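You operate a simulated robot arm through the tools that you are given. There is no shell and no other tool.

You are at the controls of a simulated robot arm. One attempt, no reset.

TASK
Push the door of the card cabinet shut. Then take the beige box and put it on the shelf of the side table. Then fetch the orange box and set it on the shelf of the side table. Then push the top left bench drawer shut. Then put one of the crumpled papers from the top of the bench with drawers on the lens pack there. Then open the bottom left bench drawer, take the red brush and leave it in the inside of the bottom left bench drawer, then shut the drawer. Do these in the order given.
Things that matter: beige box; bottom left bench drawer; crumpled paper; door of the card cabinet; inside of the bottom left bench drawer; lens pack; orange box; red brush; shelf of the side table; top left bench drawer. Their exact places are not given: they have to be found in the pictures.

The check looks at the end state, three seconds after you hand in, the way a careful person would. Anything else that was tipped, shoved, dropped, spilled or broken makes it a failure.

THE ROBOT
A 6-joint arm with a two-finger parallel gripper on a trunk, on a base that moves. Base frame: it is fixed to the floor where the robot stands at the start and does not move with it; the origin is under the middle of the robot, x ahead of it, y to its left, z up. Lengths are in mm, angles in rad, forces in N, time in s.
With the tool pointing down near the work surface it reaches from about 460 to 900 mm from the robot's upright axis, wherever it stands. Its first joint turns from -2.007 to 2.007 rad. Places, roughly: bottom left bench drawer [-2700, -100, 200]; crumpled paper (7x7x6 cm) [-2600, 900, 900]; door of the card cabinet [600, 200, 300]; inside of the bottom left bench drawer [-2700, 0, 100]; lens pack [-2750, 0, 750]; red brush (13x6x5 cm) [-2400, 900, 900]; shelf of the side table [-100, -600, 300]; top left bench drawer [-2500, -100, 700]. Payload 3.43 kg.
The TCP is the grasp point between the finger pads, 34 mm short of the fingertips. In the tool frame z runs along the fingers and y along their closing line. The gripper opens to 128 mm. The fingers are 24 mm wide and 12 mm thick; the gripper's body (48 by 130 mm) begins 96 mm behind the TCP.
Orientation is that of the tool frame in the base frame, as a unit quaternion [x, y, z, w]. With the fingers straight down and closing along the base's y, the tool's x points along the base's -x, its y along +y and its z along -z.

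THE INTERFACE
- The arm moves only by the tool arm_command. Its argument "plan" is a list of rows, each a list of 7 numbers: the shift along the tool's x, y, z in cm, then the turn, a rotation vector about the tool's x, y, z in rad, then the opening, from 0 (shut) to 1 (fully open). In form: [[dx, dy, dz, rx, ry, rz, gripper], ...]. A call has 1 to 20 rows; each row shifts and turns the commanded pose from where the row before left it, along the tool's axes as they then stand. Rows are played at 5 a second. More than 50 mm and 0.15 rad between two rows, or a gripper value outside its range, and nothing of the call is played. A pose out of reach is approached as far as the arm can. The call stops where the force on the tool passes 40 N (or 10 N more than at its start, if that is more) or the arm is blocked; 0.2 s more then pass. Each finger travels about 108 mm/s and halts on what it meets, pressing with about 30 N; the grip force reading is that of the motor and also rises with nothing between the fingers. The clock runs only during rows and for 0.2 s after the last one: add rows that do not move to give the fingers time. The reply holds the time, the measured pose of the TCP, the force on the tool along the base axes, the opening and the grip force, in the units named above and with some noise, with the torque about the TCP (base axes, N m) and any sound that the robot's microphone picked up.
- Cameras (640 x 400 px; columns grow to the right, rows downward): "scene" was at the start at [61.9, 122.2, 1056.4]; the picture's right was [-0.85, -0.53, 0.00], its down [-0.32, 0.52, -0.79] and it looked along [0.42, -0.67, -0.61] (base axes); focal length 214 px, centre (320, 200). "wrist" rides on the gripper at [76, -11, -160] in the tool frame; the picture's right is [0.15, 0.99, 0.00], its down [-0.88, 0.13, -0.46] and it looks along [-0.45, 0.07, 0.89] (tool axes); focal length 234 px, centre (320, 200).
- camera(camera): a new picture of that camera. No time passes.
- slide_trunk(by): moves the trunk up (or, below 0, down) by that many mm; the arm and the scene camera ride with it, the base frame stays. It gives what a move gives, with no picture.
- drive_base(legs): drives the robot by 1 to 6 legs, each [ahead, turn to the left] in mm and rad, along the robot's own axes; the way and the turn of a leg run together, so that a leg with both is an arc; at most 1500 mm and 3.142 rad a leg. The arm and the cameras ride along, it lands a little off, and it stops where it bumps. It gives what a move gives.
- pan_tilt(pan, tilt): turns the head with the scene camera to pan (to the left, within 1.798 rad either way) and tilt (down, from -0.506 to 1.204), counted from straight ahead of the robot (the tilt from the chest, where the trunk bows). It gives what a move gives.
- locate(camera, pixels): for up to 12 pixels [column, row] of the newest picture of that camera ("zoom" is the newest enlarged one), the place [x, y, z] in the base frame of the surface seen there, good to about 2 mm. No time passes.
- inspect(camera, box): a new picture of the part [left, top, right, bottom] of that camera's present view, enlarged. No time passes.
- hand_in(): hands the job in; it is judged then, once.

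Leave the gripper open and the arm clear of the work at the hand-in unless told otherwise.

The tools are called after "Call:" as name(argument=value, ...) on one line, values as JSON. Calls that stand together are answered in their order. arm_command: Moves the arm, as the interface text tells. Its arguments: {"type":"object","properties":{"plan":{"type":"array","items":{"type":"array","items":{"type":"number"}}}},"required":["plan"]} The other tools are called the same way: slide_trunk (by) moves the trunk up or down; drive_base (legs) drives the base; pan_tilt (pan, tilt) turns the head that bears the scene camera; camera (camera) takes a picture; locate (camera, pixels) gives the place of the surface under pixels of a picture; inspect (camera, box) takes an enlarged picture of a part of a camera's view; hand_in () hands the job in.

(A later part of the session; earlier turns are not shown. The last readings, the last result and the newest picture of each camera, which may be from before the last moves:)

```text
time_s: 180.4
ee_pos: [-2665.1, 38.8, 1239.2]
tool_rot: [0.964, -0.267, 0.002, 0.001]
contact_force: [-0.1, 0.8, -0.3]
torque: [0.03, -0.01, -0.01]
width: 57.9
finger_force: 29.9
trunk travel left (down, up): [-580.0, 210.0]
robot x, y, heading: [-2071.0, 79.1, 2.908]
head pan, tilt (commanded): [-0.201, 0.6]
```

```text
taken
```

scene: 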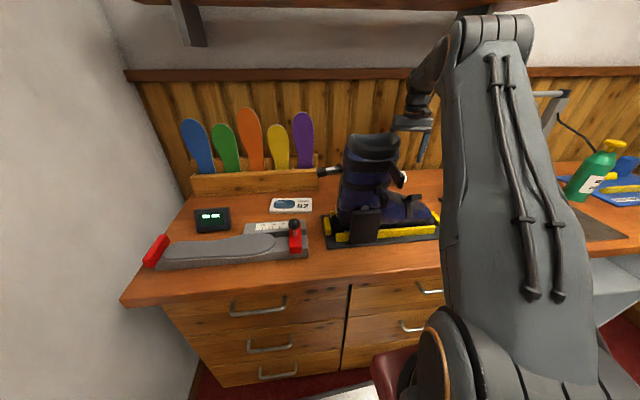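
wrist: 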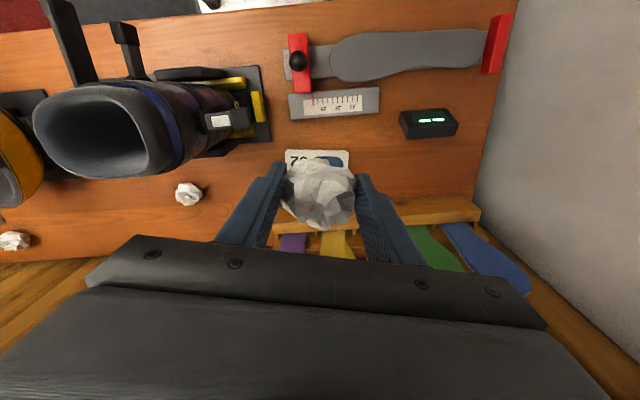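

Now above the tuner/lens area. I lower to z≈1060 and go forward over the lens pack, then check.

Call:
arm_command(plan=[[0, 0, 4.5, 0, 0, 0, 0], [0, 0, 4.5, 0, 0, 0, 0], [0, 0, 4.5, 0, 0, 0, 0], [0, 0, 4.4, 0, 0, 0, 0], [-3.35, 0.18, 0, 0, 0, 0, 0], [-3.35, 0.18, 0, 0, 0, 0, 0], [-3.35, 0.18, 0, 0, 0, 0, 0], [0, 0, 0, 0, 0, 0, 0]])

Call:
camera(camera="wrist")

Call:
inspect(camera="scene", box=[180, 80, 440, 260])

```text
time_s: 182.2
ee_pos: [-2754.2, 86.3, 1059.0]
tool_rot: [0.964, -0.266, 0.004, 0.0]
contact_force: [1.2, -0.4, 0.1]
torque: [0.0, 0.02, 0.03]
width: 57.6
finger_force: 29.7
trunk travel left (down, up): [-580.0, 210.0]
robot x, y, heading: [-2070.0, 83.4, 2.908]
head pan, tilt (commanded): [-0.201, 0.6]
```

```text
taken
```

wrist: 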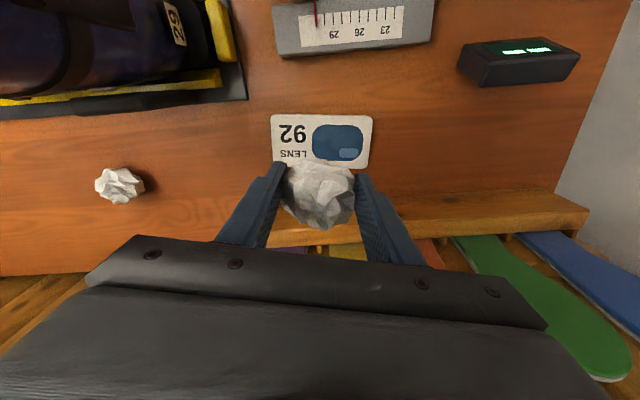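

```text
2.22 times, centred on (310, 170) of scene
```

zoom: 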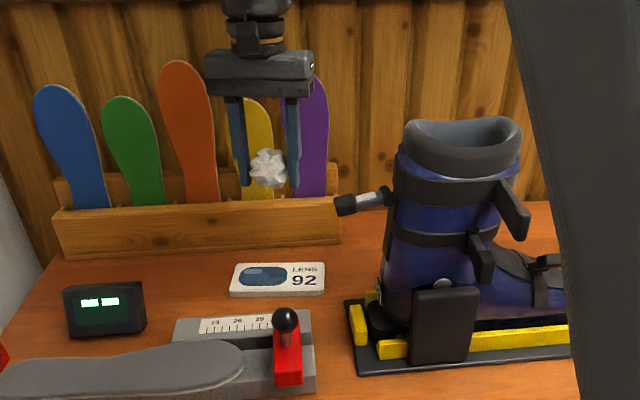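

I re-measure the lens pack corners from this view.

Call:
locate(camera="wrist", pixels=[[273, 118], [370, 120], [366, 164], [275, 158], [320, 140], [345, 130], [320, 190]])

Call:
locate(camera="zoom", pixels=[[240, 264], [324, 265], [322, 292], [232, 290], [280, 275], [200, 250], [330, 240]])

```text
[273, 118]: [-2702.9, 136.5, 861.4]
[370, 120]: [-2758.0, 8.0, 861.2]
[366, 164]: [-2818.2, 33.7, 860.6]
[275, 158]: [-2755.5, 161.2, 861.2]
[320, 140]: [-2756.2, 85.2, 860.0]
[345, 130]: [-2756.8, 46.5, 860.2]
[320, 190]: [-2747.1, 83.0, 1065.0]
```

```text
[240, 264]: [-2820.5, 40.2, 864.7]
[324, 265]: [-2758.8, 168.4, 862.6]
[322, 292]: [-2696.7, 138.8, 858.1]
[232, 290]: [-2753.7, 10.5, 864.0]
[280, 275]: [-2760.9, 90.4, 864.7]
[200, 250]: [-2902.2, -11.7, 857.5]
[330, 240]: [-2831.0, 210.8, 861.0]
```

Pack centre ≈(−2758,87), top ≈862–864; the paper's centre coincides. I descend to z≈905.

Call:
arm_command(plan=[[0, 0, 4.5, 0, 0, 0, 0], [0, 0, 4.5, 0, 0, 0, 0], [0, 0, 3.5, 0, 0, 0, 0], [0, 0, 2, 0, 0, 0, 0], [0, 0, 0.9, 0, 0, 0, 0], [0, 0, 0, 0, 0, 0, 0]])

Call:
camera(camera="wrist")

Call:
inspect(camera="scene", box=[240, 120, 380, 240])

```text
time_s: 183.6
ee_pos: [-2753.4, 84.9, 906.2]
tool_rot: [0.964, -0.267, 0.004, 0.0]
contact_force: [0.4, -0.9, 0.3]
torque: [0.0, 0.01, -0.01]
width: 57.7
finger_force: 29.9
trunk travel left (down, up): [-580.0, 210.0]
robot x, y, heading: [-2070.1, 81.2, 2.911]
head pan, tilt (commanded): [-0.201, 0.6]
```

```text
taken
```

wrist: 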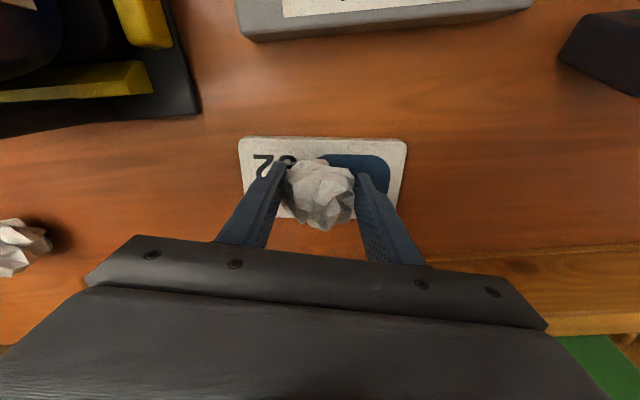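

```text
3.33 times, centred on (310, 180) of scene
```

zoom: 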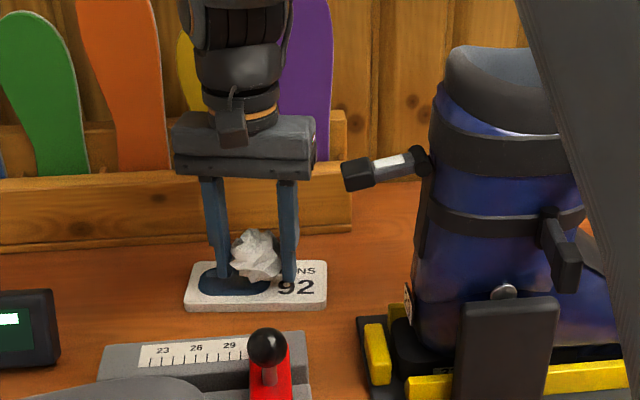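

Positioned well over the pack. I lower 4 mm more, then release slowly.

Call:
arm_command(plan=[[0, 0, 0.3, 0, 0, 0, 0], [0, 0, 0.2, 0, 0, 0, 0], [0, 0, 0, 0, 0, 0, 0]])

Call:
inspect(camera="scene", box=[260, 150, 340, 220])

```text
time_s: 184.4
ee_pos: [-2752.0, 86.0, 902.3]
tool_rot: [0.964, -0.266, 0.004, 0.0]
contact_force: [0.3, -0.3, 2.3]
torque: [0.03, -0.02, -0.01]
width: 57.5
finger_force: 30.1
trunk travel left (down, up): [-580.0, 210.0]
robot x, y, heading: [-2072.0, 79.1, 2.907]
head pan, tilt (commanded): [-0.201, 0.6]
```

```text
5.71 times, centred on (300, 185) of scene
```

zoom: 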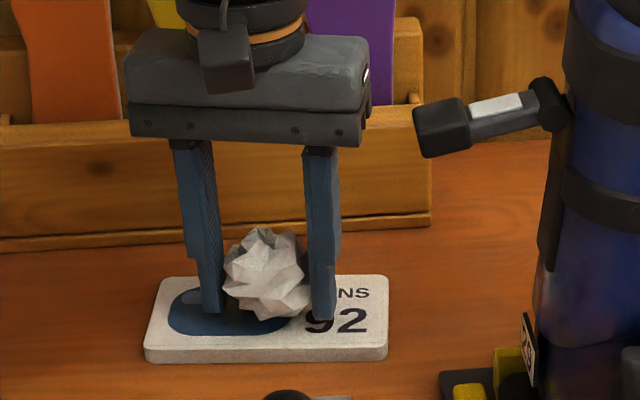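

A small upward force (2.3 N) shows the paper rests on the pack. I open the fingers.

Call:
arm_command(plan=[[0, 0, 0, 0, 0, 0, 0.5], [0, 0, 0, 0, 0, 0, 0.6], [0, 0, 0, 0, 0, 0, 0.7], [0, 0, 0, 0, 0, 0, 0.7], [0, 0, 0, 0, 0, 0, 0.7]])

Call:
inspect(camera="scene", box=[260, 150, 340, 220])

Call:
camera(camera="wrist")

```text
time_s: 185.6
ee_pos: [-2751.8, 84.4, 900.9]
tool_rot: [0.964, -0.266, 0.004, 0.001]
contact_force: [0.6, 0.2, 0.4]
torque: [-0.05, 0.03, -0.03]
width: 89.8
finger_force: 0.0
trunk travel left (down, up): [-580.0, 210.0]
robot x, y, heading: [-2070.2, 82.3, 2.908]
head pan, tilt (commanded): [-0.201, 0.6]
```

```text
5.71 times, centred on (300, 185) of scene
```

zoom: 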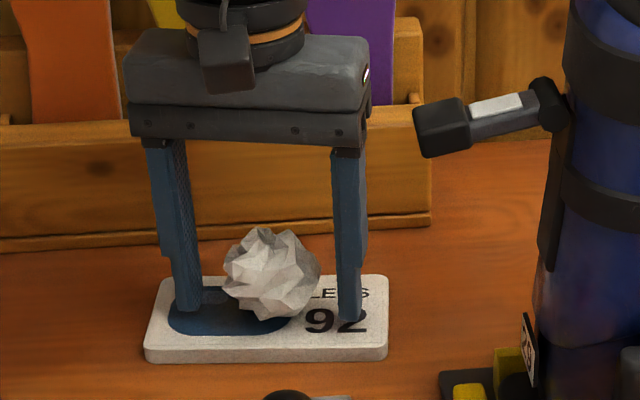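

```text
taken
```

wrist: 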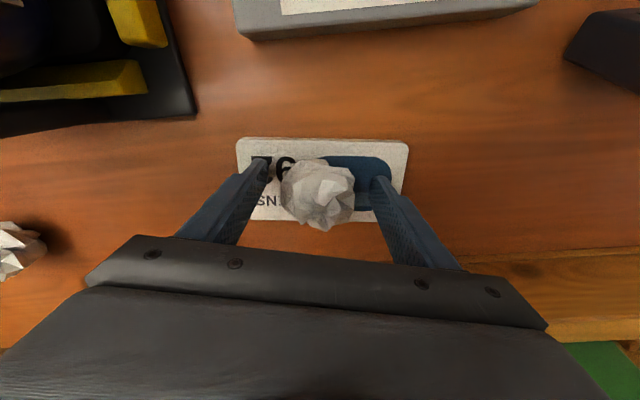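

The paper sits on the lens pack. I raise the gripper straight up and check that it stays.

Call:
arm_command(plan=[[0, 0, -1.5, 0, 0, 0, 0.7], [0, 0, -3, 0, 0, 0, 0.7], [0, 0, -4.5, 0, 0, 0, 0.7], [0, 0, -4.5, 0, 0, 0, 0.7], [0, 0, -2.5, 0, 0, 0, 0.7], [0, 0, 0, 0, 0, 0, 0.7]])

Call:
inspect(camera="scene", box=[240, 130, 380, 240])

Call:
camera(camera="wrist")

```text
time_s: 187.0
ee_pos: [-2752.3, 85.8, 1059.4]
tool_rot: [0.964, -0.266, 0.004, 0.0]
contact_force: [1.0, 0.4, 0.7]
torque: [-0.03, 0.0, -0.03]
width: 89.6
finger_force: 0.0
trunk travel left (down, up): [-580.0, 210.0]
robot x, y, heading: [-2067.7, 78.1, 2.91]
head pan, tilt (commanded): [-0.201, 0.6]
```

```text
3.64 times, centred on (310, 185) of scene
```

zoom: 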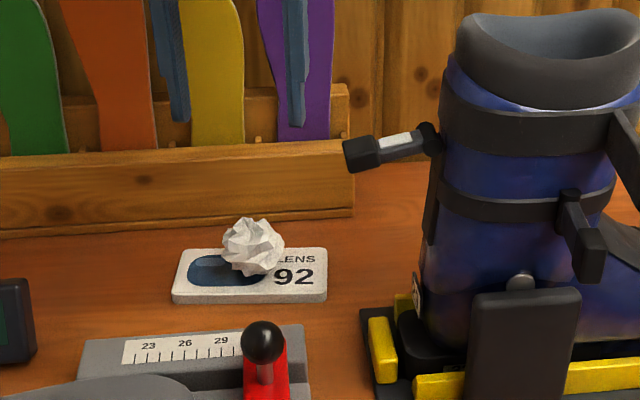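

```text
taken
```

wrist: 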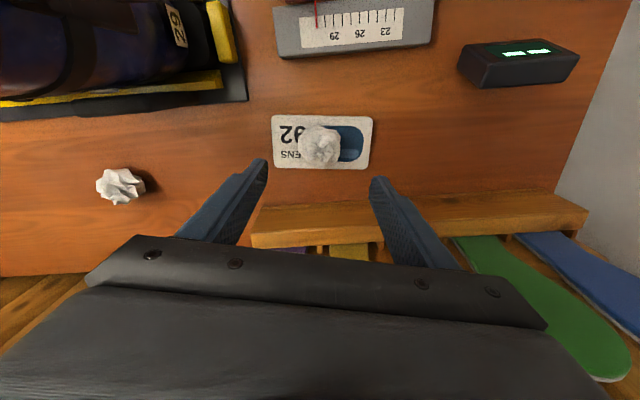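

The paper stays on the pack. Next is the bottom left drawer. I retract the arm from the bench, raise it slightly, and drive back to a stand in front of the left column.

Call:
arm_command(plan=[[3.35, -0.18, 0, 0, 0, 0, 0.7], [3.35, -0.18, 0, 0, 0, 0, 0.7], [3.35, -0.18, -1, 0, 0, 0, 0.7], [0, 0, -4, 0, 0, 0, 0.7], [0, 0, -4, 0, 0, 0, 0.7], [0, 0, 0, 0, 0, 0, 0.7]])

Call:
drive_base(legs=[[0, -0.193], [-700, 0], [0, 0.114]])

Call:
pan_tilt(pan=0.1, tilt=0.7)

Call:
camera(camera="scene")

```text
time_s: 188.4
ee_pos: [-2666.1, 39.2, 1153.0]
tool_rot: [0.964, -0.266, 0.004, 0.0]
contact_force: [-0.6, 0.3, -0.2]
torque: [-0.02, 0.0, 0.01]
width: 89.8
finger_force: 0.0
trunk travel left (down, up): [-580.0, 210.0]
robot x, y, heading: [-2071.6, 79.3, 2.911]
head pan, tilt (commanded): [-0.201, 0.6]
```

```text
time_s: 193.2
ee_pos: [-2019.9, -137.3, 1152.7]
tool_rot: [0.935, -0.354, 0.003, 0.002]
contact_force: [-1.5, -1.5, 0.0]
torque: [0.1, -0.07, 0.0]
width: 89.5
finger_force: 0.1
trunk travel left (down, up): [-580.0, 210.0]
robot x, y, heading: [-1406.3, -163.0, 2.687]
head pan, tilt (commanded): [-0.201, 0.6]
stopped in leg 3: the robot was blocked; the commanded pose is now the measured one
```

```text
time_s: 194.0
ee_pos: [-2017.2, -133.8, 1154.0]
tool_rot: [0.935, -0.355, 0.003, 0.001]
contact_force: [-1.0, 0.9, 0.4]
torque: [0.01, -0.01, 0.0]
width: 89.6
finger_force: 0.1
trunk travel left (down, up): [-580.0, 210.0]
robot x, y, heading: [-1405.8, -165.0, 2.689]
head pan, tilt (commanded): [0.099, 0.7]
```

```text
taken
```

scene: 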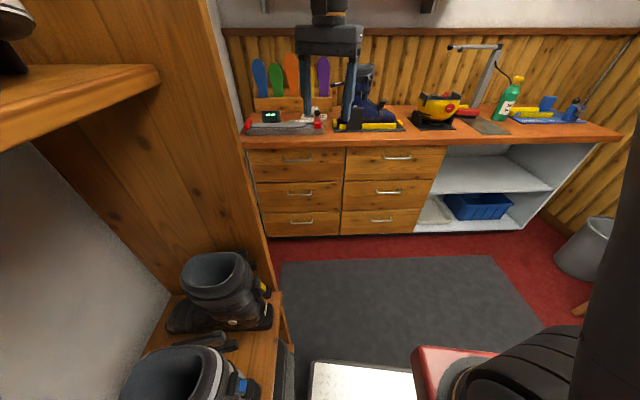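

The drive reported being blocked on the last turn (heading 2.687). I look down to the left to see what is near the base.

Call:
pan_tilt(pan=1.2, tilt=1.0)

Call:
camera(camera="scene")

Call:
pan_tilt(pan=1.79, tilt=0.7)

Call:
camera(camera="scene")

```text
time_s: 195.4
ee_pos: [-2017.3, -134.5, 1154.9]
tool_rot: [0.934, -0.356, 0.003, 0.002]
contact_force: [-0.1, -0.7, 0.2]
torque: [0.03, 0.0, -0.01]
width: 89.7
finger_force: 0.0
trunk travel left (down, up): [-580.0, 210.0]
robot x, y, heading: [-1405.7, -162.5, 2.69]
head pan, tilt (commanded): [1.201, 1.0]
```

```text
taken
```

scene: 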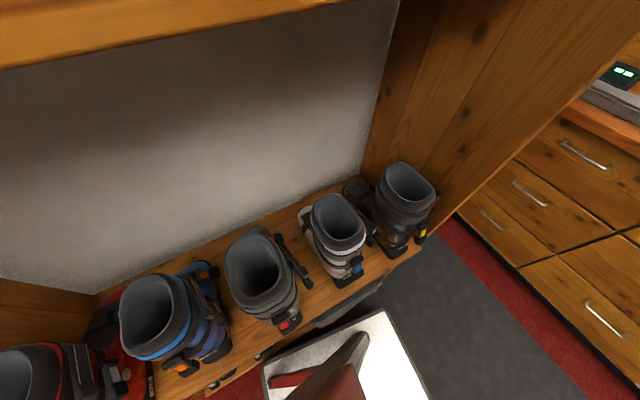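

```text
time_s: 196.4
ee_pos: [-2017.9, -133.2, 1154.2]
tool_rot: [0.935, -0.356, 0.002, 0.002]
contact_force: [-1.0, -0.4, 0.4]
torque: [-0.02, -0.03, -0.02]
width: 89.5
finger_force: 0.0
trunk travel left (down, up): [-580.0, 210.0]
robot x, y, heading: [-1409.1, -164.7, 2.693]
head pan, tilt (commanded): [1.791, 0.7]
```

```text
taken
```

scene: 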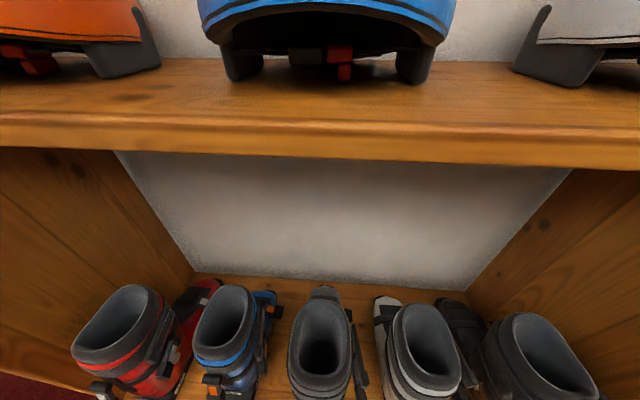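

The base plate sits near the boot shelf's front edge. I measure the gap.

Call:
pan_tilt(pan=1.2, tilt=1.1)

Call:
camera(camera="scene")

Call:
locate(camera="scene", pixels=[[385, 290], [290, 355], [430, 380], [400, 240], [300, 310], [280, 330], [390, 255], [330, 285], [350, 270], [250, 340], [425, 215], [345, 320]])

```text
time_s: 197.3
ee_pos: [-2017.3, -134.0, 1153.4]
tool_rot: [0.935, -0.355, 0.001, 0.002]
contact_force: [-0.8, -0.2, -0.2]
torque: [-0.01, -0.06, -0.02]
width: 89.6
finger_force: 0.1
trunk travel left (down, up): [-580.0, 210.0]
robot x, y, heading: [-1406.1, -162.5, 2.687]
head pan, tilt (commanded): [1.201, 1.1]
```

```text
taken
```

scene: 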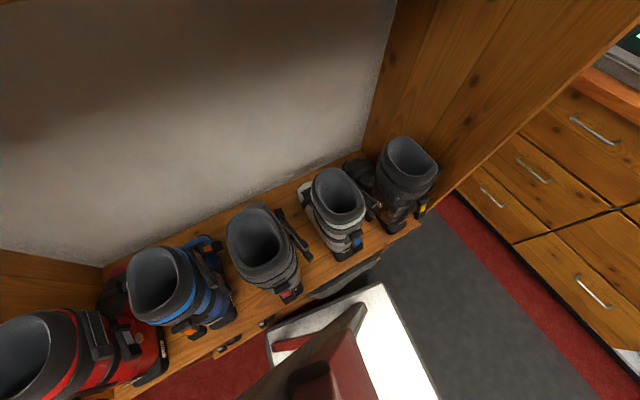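

```text
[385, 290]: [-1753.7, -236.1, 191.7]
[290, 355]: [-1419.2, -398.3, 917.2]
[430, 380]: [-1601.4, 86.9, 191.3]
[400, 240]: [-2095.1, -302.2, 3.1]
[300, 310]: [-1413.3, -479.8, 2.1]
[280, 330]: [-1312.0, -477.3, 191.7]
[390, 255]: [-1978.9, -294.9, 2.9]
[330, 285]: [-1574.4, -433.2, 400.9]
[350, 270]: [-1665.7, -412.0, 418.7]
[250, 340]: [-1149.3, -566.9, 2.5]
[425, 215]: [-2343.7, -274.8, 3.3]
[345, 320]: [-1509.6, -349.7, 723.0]
```

I zoom in on the region between base plate and shelf to see whether something is touched.

Call:
inspect(camera="scene", box=[180, 220, 420, 400])

Call:
locate(camera="zoom", pixels=[[420, 105], [400, 145], [460, 110], [355, 180], [300, 205], [200, 250], [490, 90], [500, 160], [240, 300], [330, 160], [260, 240], [420, 130]])

```text
2.22 times, centred on (300, 310) of scene
```

zoom: 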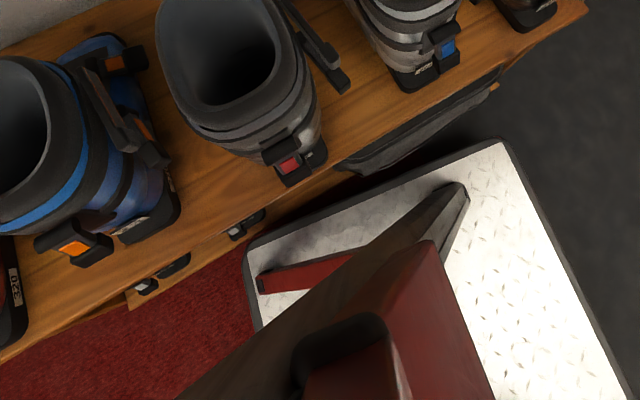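

```text
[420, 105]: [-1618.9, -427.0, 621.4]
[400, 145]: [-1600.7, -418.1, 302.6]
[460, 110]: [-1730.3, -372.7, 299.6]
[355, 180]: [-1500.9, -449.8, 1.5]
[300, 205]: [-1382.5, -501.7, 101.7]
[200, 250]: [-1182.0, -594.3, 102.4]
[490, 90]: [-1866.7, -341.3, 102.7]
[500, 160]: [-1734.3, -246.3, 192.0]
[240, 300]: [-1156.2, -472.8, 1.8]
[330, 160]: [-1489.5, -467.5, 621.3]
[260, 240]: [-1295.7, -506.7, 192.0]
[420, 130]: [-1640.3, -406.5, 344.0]
```

The base's rear-left corner is close to a boot toe on the lower shelf (zoom px 245,222). I locate that toe precisely.

Call:
locate(camera="zoom", pixels=[[236, 233], [255, 220], [245, 226], [140, 288], [170, 270], [150, 285], [248, 250], [130, 305], [246, 262], [252, 280]])

Call:
pan_tilt(pan=1.75, tilt=1.15)

Call:
camera(camera="scene")

```text
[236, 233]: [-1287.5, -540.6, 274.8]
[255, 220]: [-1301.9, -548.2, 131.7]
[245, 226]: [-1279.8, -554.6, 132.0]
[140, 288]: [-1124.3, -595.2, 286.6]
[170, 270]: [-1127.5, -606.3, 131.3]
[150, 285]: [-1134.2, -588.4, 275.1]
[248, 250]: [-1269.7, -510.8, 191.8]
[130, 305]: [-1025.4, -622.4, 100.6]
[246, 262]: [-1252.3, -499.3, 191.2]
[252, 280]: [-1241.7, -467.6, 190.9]
```

```text
time_s: 198.3
ee_pos: [-2017.3, -133.5, 1154.8]
tool_rot: [0.935, -0.356, 0.002, 0.002]
contact_force: [-0.5, 0.5, 0.4]
torque: [-0.01, -0.03, -0.03]
width: 89.4
finger_force: 0.1
trunk travel left (down, up): [-580.0, 210.0]
robot x, y, heading: [-1401.9, -166.4, 2.689]
head pan, tilt (commanded): [1.751, 1.15]
```

```text
taken
```

scene: 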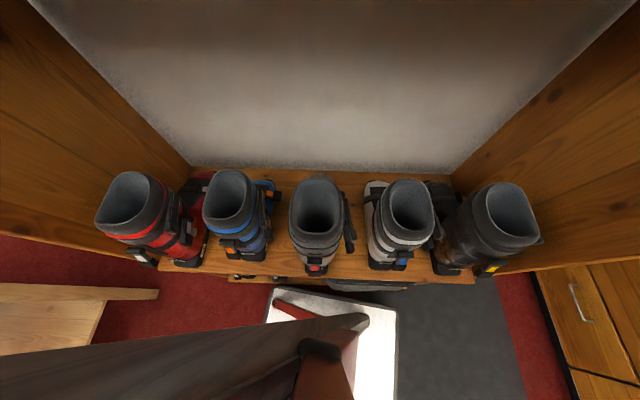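

The shelf board front is at v≈−900 (closer than I had taken it); the base corner scraped near it, boots stand behind at v≈−910…−920 and look undisturbed. I move ahead away from the shelf, then straighten to face the bench.

Call:
drive_base(legs=[[95, 0]])

Call:
drive_base(legs=[[0, 0.14]])

Call:
camera(camera="scene")

```text
time_s: 199.4
ee_pos: [-2100.7, -93.5, 1154.1]
tool_rot: [0.935, -0.355, 0.002, 0.002]
contact_force: [-0.1, 0.1, -0.4]
torque: [-0.02, 0.0, 0.03]
width: 89.6
finger_force: 0.1
trunk travel left (down, up): [-580.0, 210.0]
robot x, y, heading: [-1490.0, -124.7, 2.684]
head pan, tilt (commanded): [1.751, 1.15]
```

```text
time_s: 200.5
ee_pos: [-2099.2, -181.3, 1153.5]
tool_rot: [0.957, -0.289, 0.002, 0.001]
contact_force: [1.0, -0.5, -0.1]
torque: [0.0, 0.02, 0.01]
width: 89.7
finger_force: 0.0
trunk travel left (down, up): [-580.0, 210.0]
robot x, y, heading: [-1491.7, -127.4, 2.832]
head pan, tilt (commanded): [1.751, 1.15]
```

```text
taken
```

scene: 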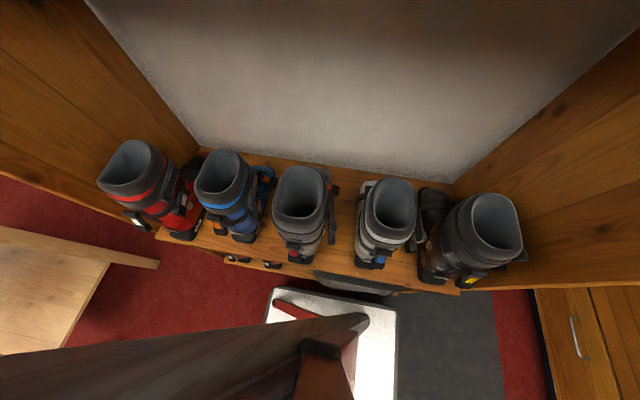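

Facing the bench squarely now, clear of the shelf. I align the tool's yaw to the bench and extend it forward, then tilt it to horizontal.

Call:
arm_command(plan=[[0, 0, 0, 0, 0, -0.138, 0.5], [0, 0, 0, 0, 0, -0.137, 0.5], [-4.85, 0, 0, 0, 0, 0, 0.5], [-4.85, 0, 0, 0, 0, 0, 0.5], [-4.85, 0, 0, 0, 0, 0, 0.5], [-4.85, 0, 0, 0, 0, 0, 0.5], [-4.85, 0, 0, 0, 0, 0, 0.5], [-4.85, 0, 0, 0, 0, 0, 0.5], [0, 0, 0, 0, 0, 0, 0.5]])

Call:
arm_command(plan=[[0, 0, 0, 0, -0.1428, 0, 0.5], [0, 0, 0, 0, -0.1428, 0, 0.5], [0, 0, 0, 0, -0.1428, 0, 0.5], [0, 0, 0, 0, -0.1428, 0, 0.5], [0, 0, 0, 0, -0.1428, 0, 0.5], [0, 0, 0, 0, -0.1428, 0, 0.5], [0, 0, 0, 0, -0.1428, 0, 0.5], [0, 0, 0, 0, -0.1428, 0, 0.5], [0, 0, 0, 0, -0.1428, 0, 0.5], [0, 0, 0, 0, -0.1428, 0, 0.5], [0, 0, 0, 0, -0.1428, 0, 0.5], [0, 0, 0, 0, 0, 0, 0.5]])

Call:
pan_tilt(pan=0.2, tilt=0.6)

Call:
camera(camera="scene")

```text
time_s: 202.5
ee_pos: [-2319.9, -102.3, 1141.8]
tool_rot: [0.988, -0.154, 0.003, 0.002]
contact_force: [-0.3, -0.4, 0.6]
torque: [-0.01, 0.0, 0.02]
width: 63.8
finger_force: 0.0
out of reach, approached as far as the arm can: row 7, 8
trunk travel left (down, up): [-580.0, 210.0]
robot x, y, heading: [-1489.9, -128.8, 2.833]
head pan, tilt (commanded): [1.751, 1.15]
```

```text
time_s: 205.1
ee_pos: [-2316.8, -103.8, 1141.9]
tool_rot: [0.7, -0.111, -0.697, -0.108]
contact_force: [0.5, -0.2, -0.2]
torque: [-0.02, 0.0, 0.02]
width: 63.9
finger_force: 0.2
trunk travel left (down, up): [-580.0, 210.0]
robot x, y, heading: [-1491.3, -125.1, 2.827]
head pan, tilt (commanded): [1.751, 1.15]
```

```text
time_s: 206.7
ee_pos: [-2317.9, -103.2, 1141.7]
tool_rot: [0.7, -0.11, -0.697, -0.107]
contact_force: [-0.3, -0.3, 0.8]
torque: [0.01, 0.0, 0.02]
width: 64.0
finger_force: 0.1
trunk travel left (down, up): [-580.0, 210.0]
robot x, y, heading: [-1491.4, -122.0, 2.83]
head pan, tilt (commanded): [0.201, 0.6]
```

```text
taken
```

scene: 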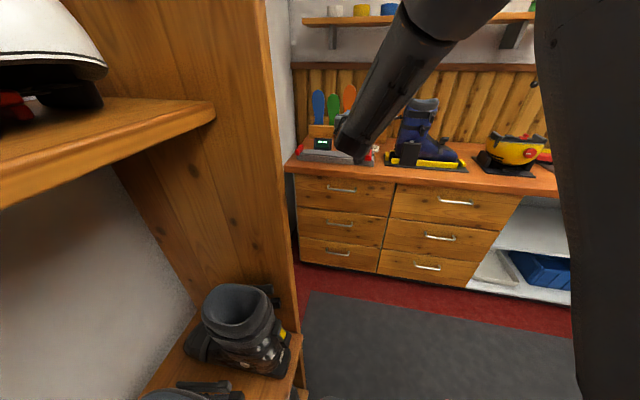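

Tool is horizontal now, pointing at the bench. I roll it 90° so the fingers close vertically.

Call:
arm_command(plan=[[0, 0, 0, 0, 0, 0.1428, 0.5], [0, 0, 0, 0, 0, 0.1428, 0.5], [0, 0, 0, 0, 0, 0.1428, 0.5], [0, 0, 0, 0, 0, 0.1428, 0.5], [0, 0, 0, 0, 0, 0.1428, 0.5], [0, 0, 0, 0, 0, 0.1428, 0.5], [0, 0, 0, 0, 0, 0.1428, 0.5], [0, 0, 0, 0, 0, 0.1428, 0.5], [0, 0, 0, 0, 0, 0.1428, 0.5], [0, 0, 0, 0, 0, 0.1428, 0.5], [0, 0, 0, 0, 0, 0.1428, 0.5], [0, 0, 0, 0, 0, 0, 0.5]])

Call:
camera(camera="wrist")

```text
time_s: 209.3
ee_pos: [-2480.6, -241.2, 1415.7]
tool_rot: [-0.418, 0.576, 0.567, -0.415]
contact_force: [-0.8, 0.6, -0.3]
torque: [-0.01, 0.07, -0.01]
width: 63.9
finger_force: 0.0
out of reach, approached as far as the arm can: row 2, 3, 4, 5, 6, 7, 8, 9, 10, 11
trunk travel left (down, up): [-580.0, 210.0]
robot x, y, heading: [-1490.9, -127.2, 2.829]
head pan, tilt (commanded): [0.201, 0.6]
```

```text
taken
```

wrist: 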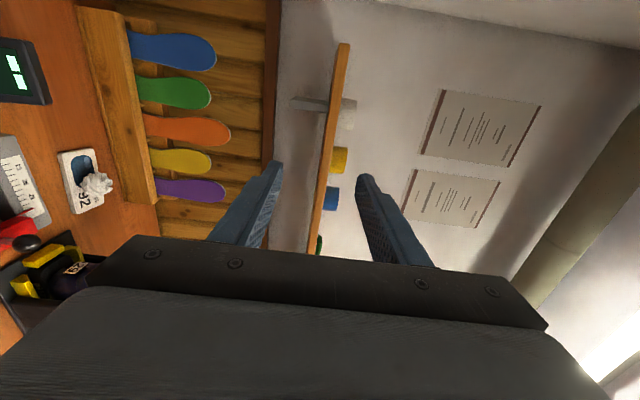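

The orientation was reached but the arm had to shift up to (−2481,−241,1416) – the roll in that sense meets a joint limit. I roll back and try the other sense, first back to zero roll.

Call:
arm_command(plan=[[0, 0, 0, 0, 0, -0.1428, 0.5], [0, 0, 0, 0, 0, -0.1428, 0.5], [0, 0, 0, 0, 0, -0.1428, 0.5], [0, 0, 0, 0, 0, -0.1428, 0.5], [0, 0, 0, 0, 0, -0.1428, 0.5], [0, 0, 0, 0, 0, -0.1428, 0.5], [0, 0, 0, 0, 0, -0.1428, 0.5], [0, 0, 0, 0, 0, -0.1428, 0.5], [0, 0, 0, 0, 0, -0.1428, 0.5], [0, 0, 0, 0, 0, -0.1428, 0.5], [0, 0, 0, 0, 0, -0.1428, 0.5], [0, 0, 0, 0, 0, 0, 0.5]])

Call:
camera(camera="scene")

```text
time_s: 211.9
ee_pos: [-2479.3, -239.7, 1416.5]
tool_rot: [0.7, -0.11, -0.697, -0.108]
contact_force: [1.7, -0.2, -0.1]
torque: [-0.06, -0.02, 0.01]
width: 64.2
finger_force: 0.0
trunk travel left (down, up): [-580.0, 210.0]
robot x, y, heading: [-1486.8, -121.9, 2.83]
head pan, tilt (commanded): [0.201, 0.6]
```

```text
taken
```

scene: 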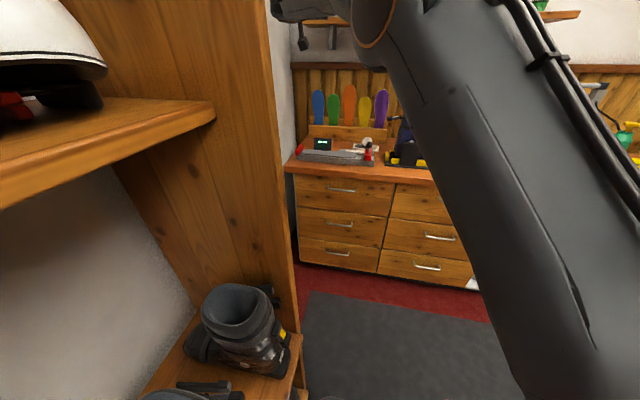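

At zero roll here the pose is fine. I go back to the earlier position (−2318,−103,1142) and try the roll in the negative sense there.

Call:
arm_command(plan=[[3.425, -2.25, -1.39, 0, 0, 0, 0.5], [3.425, -2.25, -1.39, 0, 0, 0, 0.5], [3.425, -2.25, -1.39, 0, 0, 0, 0.5], [3.425, -2.25, -1.39, 0, 0, 0, 0.5], [3.425, -2.25, -1.39, 0, 0, 0, 0.5], [3.425, -2.25, -1.39, 0, 0, 0, 0.5], [3.425, -2.25, -1.39, 0, 0, 0, 0.5], [3.425, -2.25, -1.39, 0, 0, 0, 0.5], [0, 0, 0, 0, 0, 0, 0.5]])

Call:
arm_command(plan=[[0, 0, 0, 0, 0, -0.1428, 0.5], [0, 0, 0, 0, 0, -0.1428, 0.5], [0, 0, 0, 0, 0, -0.1428, 0.5], [0, 0, 0, 0, 0, -0.1428, 0.5]])

```text
time_s: 213.9
ee_pos: [-2316.7, -102.7, 1142.1]
tool_rot: [0.701, -0.11, -0.697, -0.107]
contact_force: [-0.6, 0.4, 1.3]
torque: [-0.02, -0.01, -0.02]
width: 63.9
finger_force: 0.1
trunk travel left (down, up): [-580.0, 210.0]
robot x, y, heading: [-1492.4, -124.3, 2.824]
head pan, tilt (commanded): [0.201, 0.6]
```

```text
time_s: 214.9
ee_pos: [-2316.8, -103.0, 1141.4]
tool_rot: [0.703, 0.093, -0.639, -0.3]
contact_force: [-0.8, 0.0, -0.2]
torque: [0.02, 0.0, -0.01]
width: 63.9
finger_force: 0.1
trunk travel left (down, up): [-580.0, 210.0]
robot x, y, heading: [-1489.8, -124.1, 2.831]
head pan, tilt (commanded): [0.201, 0.6]
```

The negative roll works here without shifting. I continue to −90°.

Call:
arm_command(plan=[[0, 0, 0, 0, 0, -0.1428, 0.5], [0, 0, 0, 0, 0, -0.1428, 0.5], [0, 0, 0, 0, 0, -0.1428, 0.5], [0, 0, 0, 0, 0, -0.1428, 0.5], [0, 0, 0, 0, 0, -0.1428, 0.5], [0, 0, 0, 0, 0, -0.1428, 0.5], [0, 0, 0, 0, 0, -0.1428, 0.5], [0, 0, 0, 0, 0, 0, 0.5]])

Call:
camera(camera="wrist")

Call:
camera(camera="scene")

```text
time_s: 216.7
ee_pos: [-2317.8, -103.9, 1140.5]
tool_rot: [0.573, 0.418, -0.416, -0.57]
contact_force: [-0.2, 0.2, -0.3]
torque: [-0.02, -0.05, -0.02]
width: 64.1
finger_force: 0.0
trunk travel left (down, up): [-580.0, 210.0]
robot x, y, heading: [-1490.1, -121.1, 2.832]
head pan, tilt (commanded): [0.201, 0.6]
```

```text
taken
```

wrist: 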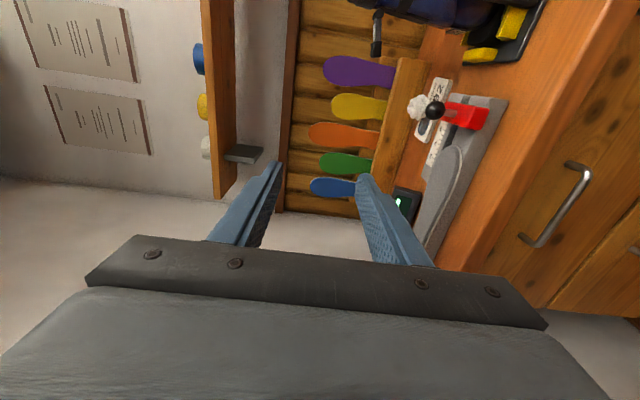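

```text
taken
```

scene: 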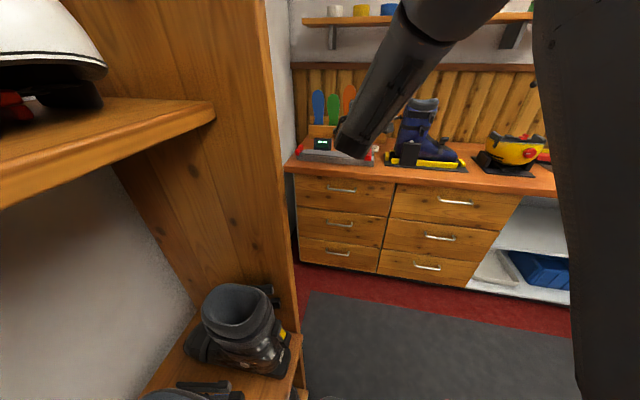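

Tool is horizontal with fingers closing vertically. I lower the trunk fully in front of the drawers.

Call:
slide_trunk(by=-575)

Call:
camera(camera="scene")

Call:
camera(camera="wrist")

```text
refused: -575 is not a number from -400 to 400
```

```text
taken
```

scene: 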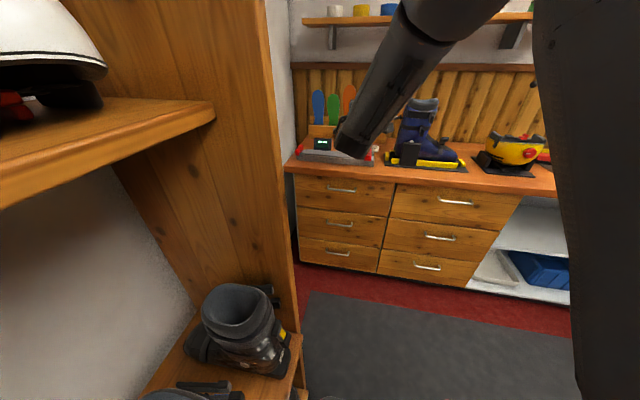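

```text
taken
```

wrist: 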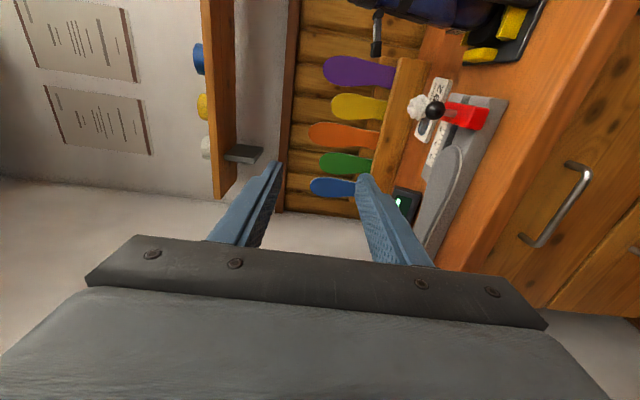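

The slide accepts at most 400 mm per call; I do it in two steps.

Call:
slide_trunk(by=-350)

Call:
slide_trunk(by=-225)

Call:
camera(camera="scene")

Call:
camera(camera="wrist")

```text
time_s: 220.1
ee_pos: [-2318.9, -104.4, 791.5]
tool_rot: [0.573, 0.417, -0.418, -0.569]
contact_force: [0.0, -0.8, -0.6]
torque: [-0.01, -0.03, 0.01]
width: 64.0
finger_force: 0.1
trunk travel left (down, up): [-230.0, 560.0]
robot x, y, heading: [-1492.0, -125.7, 2.823]
head pan, tilt (commanded): [0.201, 0.6]
```

```text
time_s: 222.5
ee_pos: [-2317.8, -105.1, 566.5]
tool_rot: [0.572, 0.417, -0.417, -0.57]
contact_force: [0.2, -0.3, 0.1]
torque: [0.02, 0.0, 0.02]
width: 64.0
finger_force: 0.1
trunk travel left (down, up): [-5.0, 785.0]
robot x, y, heading: [-1488.6, -120.4, 2.826]
head pan, tilt (commanded): [0.201, 0.6]
```

```text
taken
```

scene: 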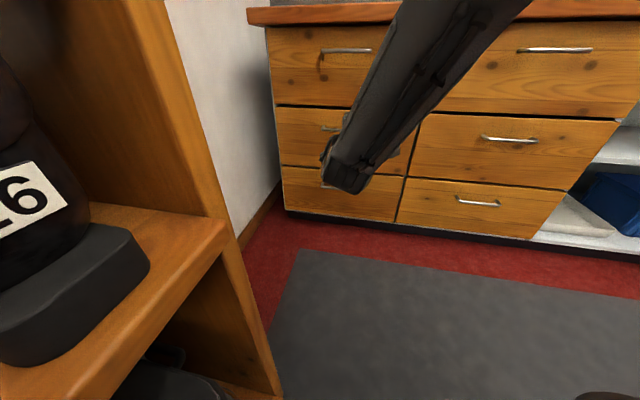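

```text
taken
```

wrist: 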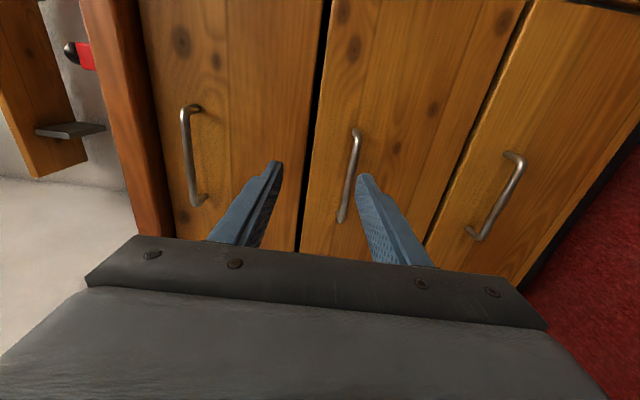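

The wrist camera now faces the drawer fronts: bottom handle at px (500,195). I locate its bar ends.

Call:
locate(camera="wrist", pixels=[[517, 158], [500, 197], [480, 232], [522, 170], [490, 215], [508, 180], [470, 232], [512, 152], [540, 200], [450, 150], [350, 180], [385, 60]])

Call:
inspect(camera="wrist", box=[420, 100, 600, 280])

```text
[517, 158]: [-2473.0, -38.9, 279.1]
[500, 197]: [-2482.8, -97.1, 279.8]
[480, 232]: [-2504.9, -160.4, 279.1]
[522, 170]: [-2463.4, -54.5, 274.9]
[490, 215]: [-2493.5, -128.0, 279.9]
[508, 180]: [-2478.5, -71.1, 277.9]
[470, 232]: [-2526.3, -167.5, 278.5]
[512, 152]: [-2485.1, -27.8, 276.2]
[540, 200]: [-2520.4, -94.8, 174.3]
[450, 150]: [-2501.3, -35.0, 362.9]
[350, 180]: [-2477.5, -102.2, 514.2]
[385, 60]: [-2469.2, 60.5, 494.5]
```

```text
2.22 times, centred on (510, 190) of wrist
```

zoom: 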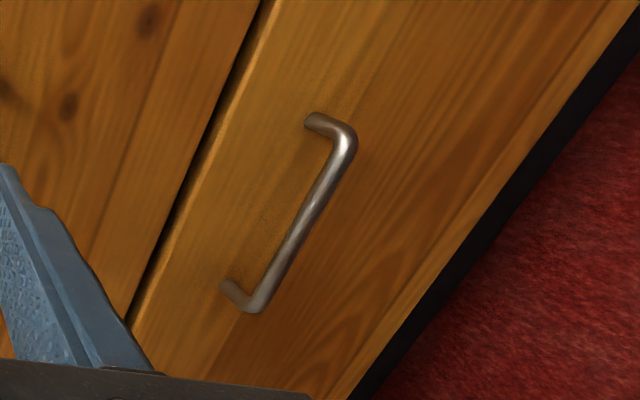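

Handle bar: u≈−2337, v from −795 to −922, z≈277. I lower the tool to that height and align it laterally, keeping distance.

Call:
arm_command(plan=[[-0.79, 4.82, 0, 0, 0, 0, 0.5], [-0.79, 4.82, 0, 0, 0, 0, 0.5], [-0.79, 4.82, 0, 0, 0, 0, 0.5], [-0.79, 4.82, 0, 0, 0, 0, 0.5], [-0.79, 4.82, 0, 0, 0, 0, 0.5], [-0.79, 4.82, 0, 0, 0, 0, 0.5], [0, 0, 0, 0, 0, 0, 0.5]])

Call:
camera(camera="wrist")

Call:
camera(camera="scene")

```text
time_s: 224.1
ee_pos: [-2332.0, -151.4, 276.8]
tool_rot: [0.573, 0.417, -0.417, -0.569]
contact_force: [0.2, -0.1, 0.5]
torque: [-0.03, 0.02, -0.01]
width: 64.1
finger_force: 0.1
trunk travel left (down, up): [-5.0, 785.0]
robot x, y, heading: [-1491.7, -124.9, 2.827]
head pan, tilt (commanded): [0.201, 0.6]
```

```text
taken
```

wrist: 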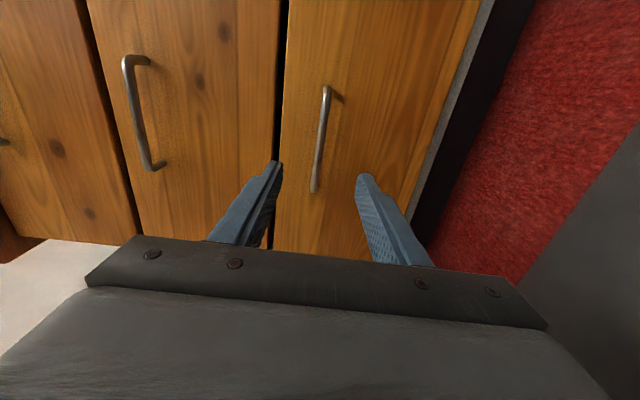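

```text
taken
```

scene: 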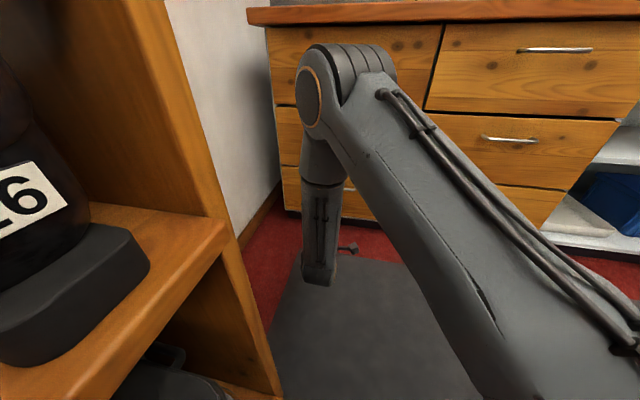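

The handle bar (px 320,140) lies between the fingers' lines. I locate it again for an exact approach.

Call:
locate(camera="wrist", pixels=[[327, 92], [322, 125], [318, 155], [315, 185], [330, 88], [340, 97], [400, 100], [300, 100], [283, 60]])

```text
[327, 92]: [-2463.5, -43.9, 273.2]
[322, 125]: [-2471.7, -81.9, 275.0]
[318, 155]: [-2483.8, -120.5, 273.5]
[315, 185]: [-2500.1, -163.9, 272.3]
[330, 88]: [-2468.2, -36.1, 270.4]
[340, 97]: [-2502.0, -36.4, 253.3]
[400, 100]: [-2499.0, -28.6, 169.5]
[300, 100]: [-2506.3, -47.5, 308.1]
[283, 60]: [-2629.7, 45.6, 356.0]
```

Bar centre u≈−2332, z≈274. I advance 145 mm so the bar lies between the pads.

Call:
arm_command(plan=[[0, 0.25, 4.5, 0, 0, 0, 0.5], [0, 0, 4.5, 0, 0, 0, 0.5], [0, 0, 3.5, 0, 0, 0, 0.5], [0, 0, 2.0, 0, 0, 0, 0.5], [0, 0, 0, 0, 0, 0, 0.5]])

Call:
camera(camera="wrist")

Call:
camera(camera="scene")

```text
time_s: 225.3
ee_pos: [-2469.7, -106.6, 274.4]
tool_rot: [0.573, 0.417, -0.417, -0.569]
contact_force: [-0.4, -0.2, 0.2]
torque: [-0.01, 0.0, -0.01]
width: 64.3
finger_force: 0.0
trunk travel left (down, up): [-5.0, 785.0]
robot x, y, heading: [-1488.1, -124.7, 2.826]
head pan, tilt (commanded): [0.201, 0.6]
```

```text
taken
```

wrist: 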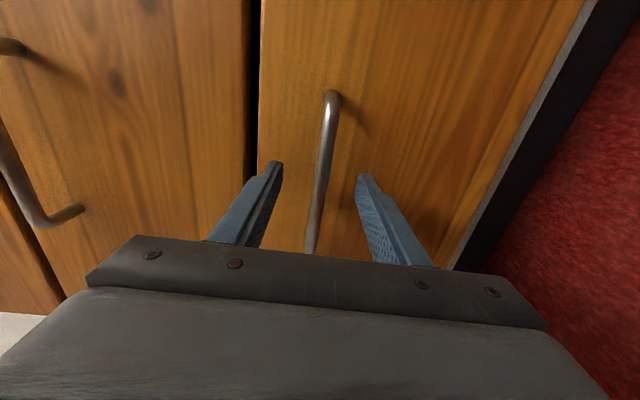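

```text
taken
```

scene: 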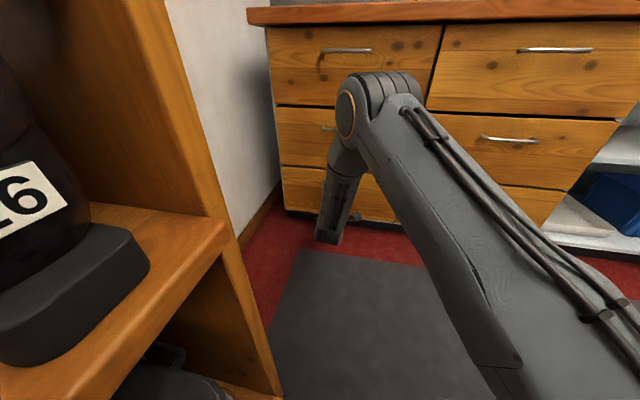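

The bar passes between the pads. I close the gripper on it.

Call:
arm_command(plan=[[0, 0, 0, 0, 0, 0, 0.25], [0, 0, 0, 0, 0, 0, 0], [0, 0, 0, 0, 0, 0, 0], [0, 0, 0, 0, 0, 0, 0]])

Call:
camera(camera="wrist")

```text
time_s: 226.3
ee_pos: [-2469.5, -107.2, 274.1]
tool_rot: [0.574, 0.417, -0.417, -0.569]
contact_force: [-0.3, 0.4, 0.2]
torque: [0.29, -0.14, 0.1]
width: 11.5
finger_force: 45.2
trunk travel left (down, up): [-5.0, 785.0]
robot x, y, heading: [-1490.0, -123.4, 2.825]
head pan, tilt (commanded): [0.201, 0.6]
```

```text
taken
```

wrist: 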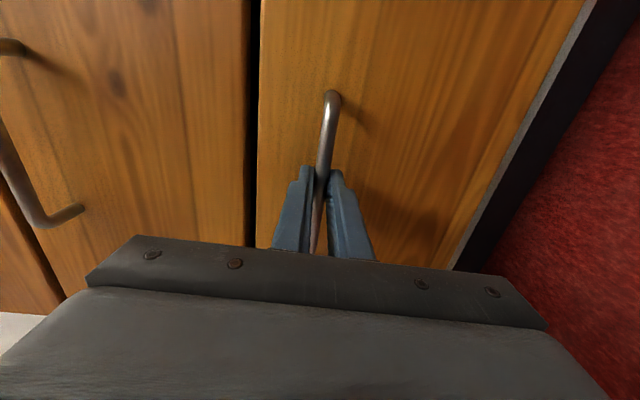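

The handle is gripped (width 11.5). I pull back straight, first 90 mm.

Call:
arm_command(plan=[[0, 0, -1.0, 0, 0, 0, 0], [0, 0, -2.0, 0, 0, 0, 0], [0, 0, -3.0, 0, 0, 0, 0], [0, 0, -3.0, 0, 0, 0, 0], [0, 0, 0, 0, 0, 0, 0]])

Call:
camera(camera="wrist")

```text
time_s: 227.5
ee_pos: [-2382.6, -135.5, 274.8]
tool_rot: [0.574, 0.417, -0.417, -0.568]
contact_force: [-0.7, -2.6, -12.5]
torque: [0.13, -0.27, 0.44]
width: 11.6
finger_force: 45.1
trunk travel left (down, up): [-5.0, 785.0]
robot x, y, heading: [-1491.2, -125.2, 2.823]
head pan, tilt (commanded): [0.201, 0.6]
```

```text
taken
```

wrist: 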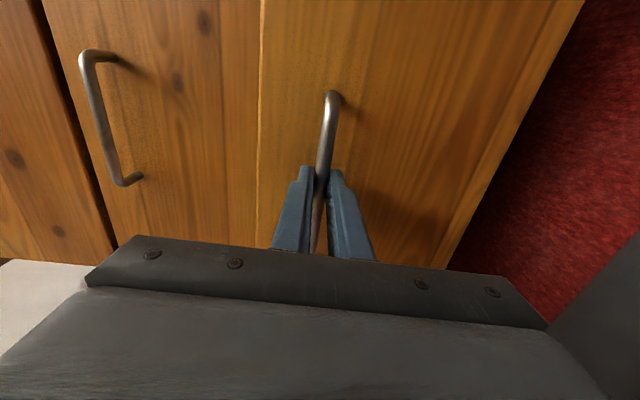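

The drawer follows. I pull a further 180 mm.

Call:
arm_command(plan=[[0, 0, -3.0, 0, 0, 0, 0], [0, 0, -3.0, 0, 0, 0, 0], [0, 0, -3.0, 0, 0, 0, 0], [0, 0, -3.0, 0, 0, 0, 0], [0, 0, -3.0, 0, 0, 0, 0], [0, 0, -3.0, 0, 0, 0, 0], [0, 0, 0, 0, 0, 0, 0]])

Call:
camera(camera="wrist")

Call:
camera(camera="scene")

```text
time_s: 229.1
ee_pos: [-2211.1, -190.9, 274.3]
tool_rot: [0.571, 0.418, -0.42, -0.568]
contact_force: [-9.7, -32.0, -15.1]
torque: [0.33, -0.33, -0.01]
width: 11.9
finger_force: 45.2
trunk travel left (down, up): [-5.0, 785.0]
robot x, y, heading: [-1491.1, -118.7, 2.834]
head pan, tilt (commanded): [0.201, 0.6]
```

```text
taken
```

wrist: 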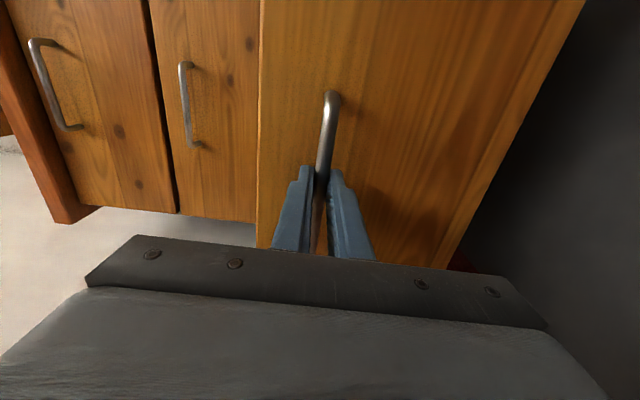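

```text
taken
```

scene: 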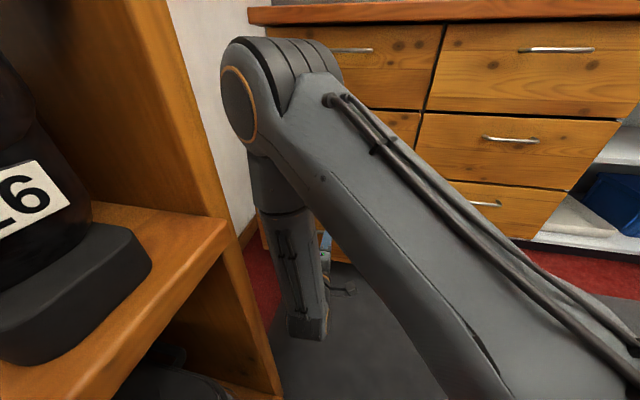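

The drawer is open about 270 mm. I open the gripper and back off 45 mm.

Call:
arm_command(plan=[[0, 0, 0, 0, 0, 0, 0.3], [0, 0, 0, 0, 0, 0, 0.5], [0, 0, 0, 0, 0, 0, 0.5], [0, 0, 0, 0, 0, 0, 0.5], [0, 0, -1.5, 0, 0, 0, 0.5], [0, 0, -1.5, 0, 0, 0, 0.5], [0, 0, -1.5, 0, 0, 0, 0.5], [0, 0, 0, 0, 0, 0, 0.5]])

Call:
camera(camera="wrist")

```text
time_s: 230.9
ee_pos: [-2171.8, -198.6, 275.0]
tool_rot: [0.576, 0.416, -0.415, -0.569]
contact_force: [0.3, -0.3, 0.1]
torque: [0.02, 0.0, 0.0]
width: 64.0
finger_force: 0.1
trunk travel left (down, up): [-5.0, 785.0]
robot x, y, heading: [-1491.2, -123.6, 2.82]
head pan, tilt (commanded): [0.201, 0.6]
```

```text
taken
```

wrist: 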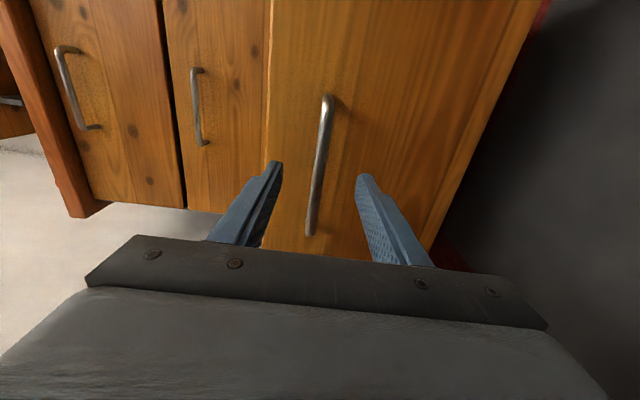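

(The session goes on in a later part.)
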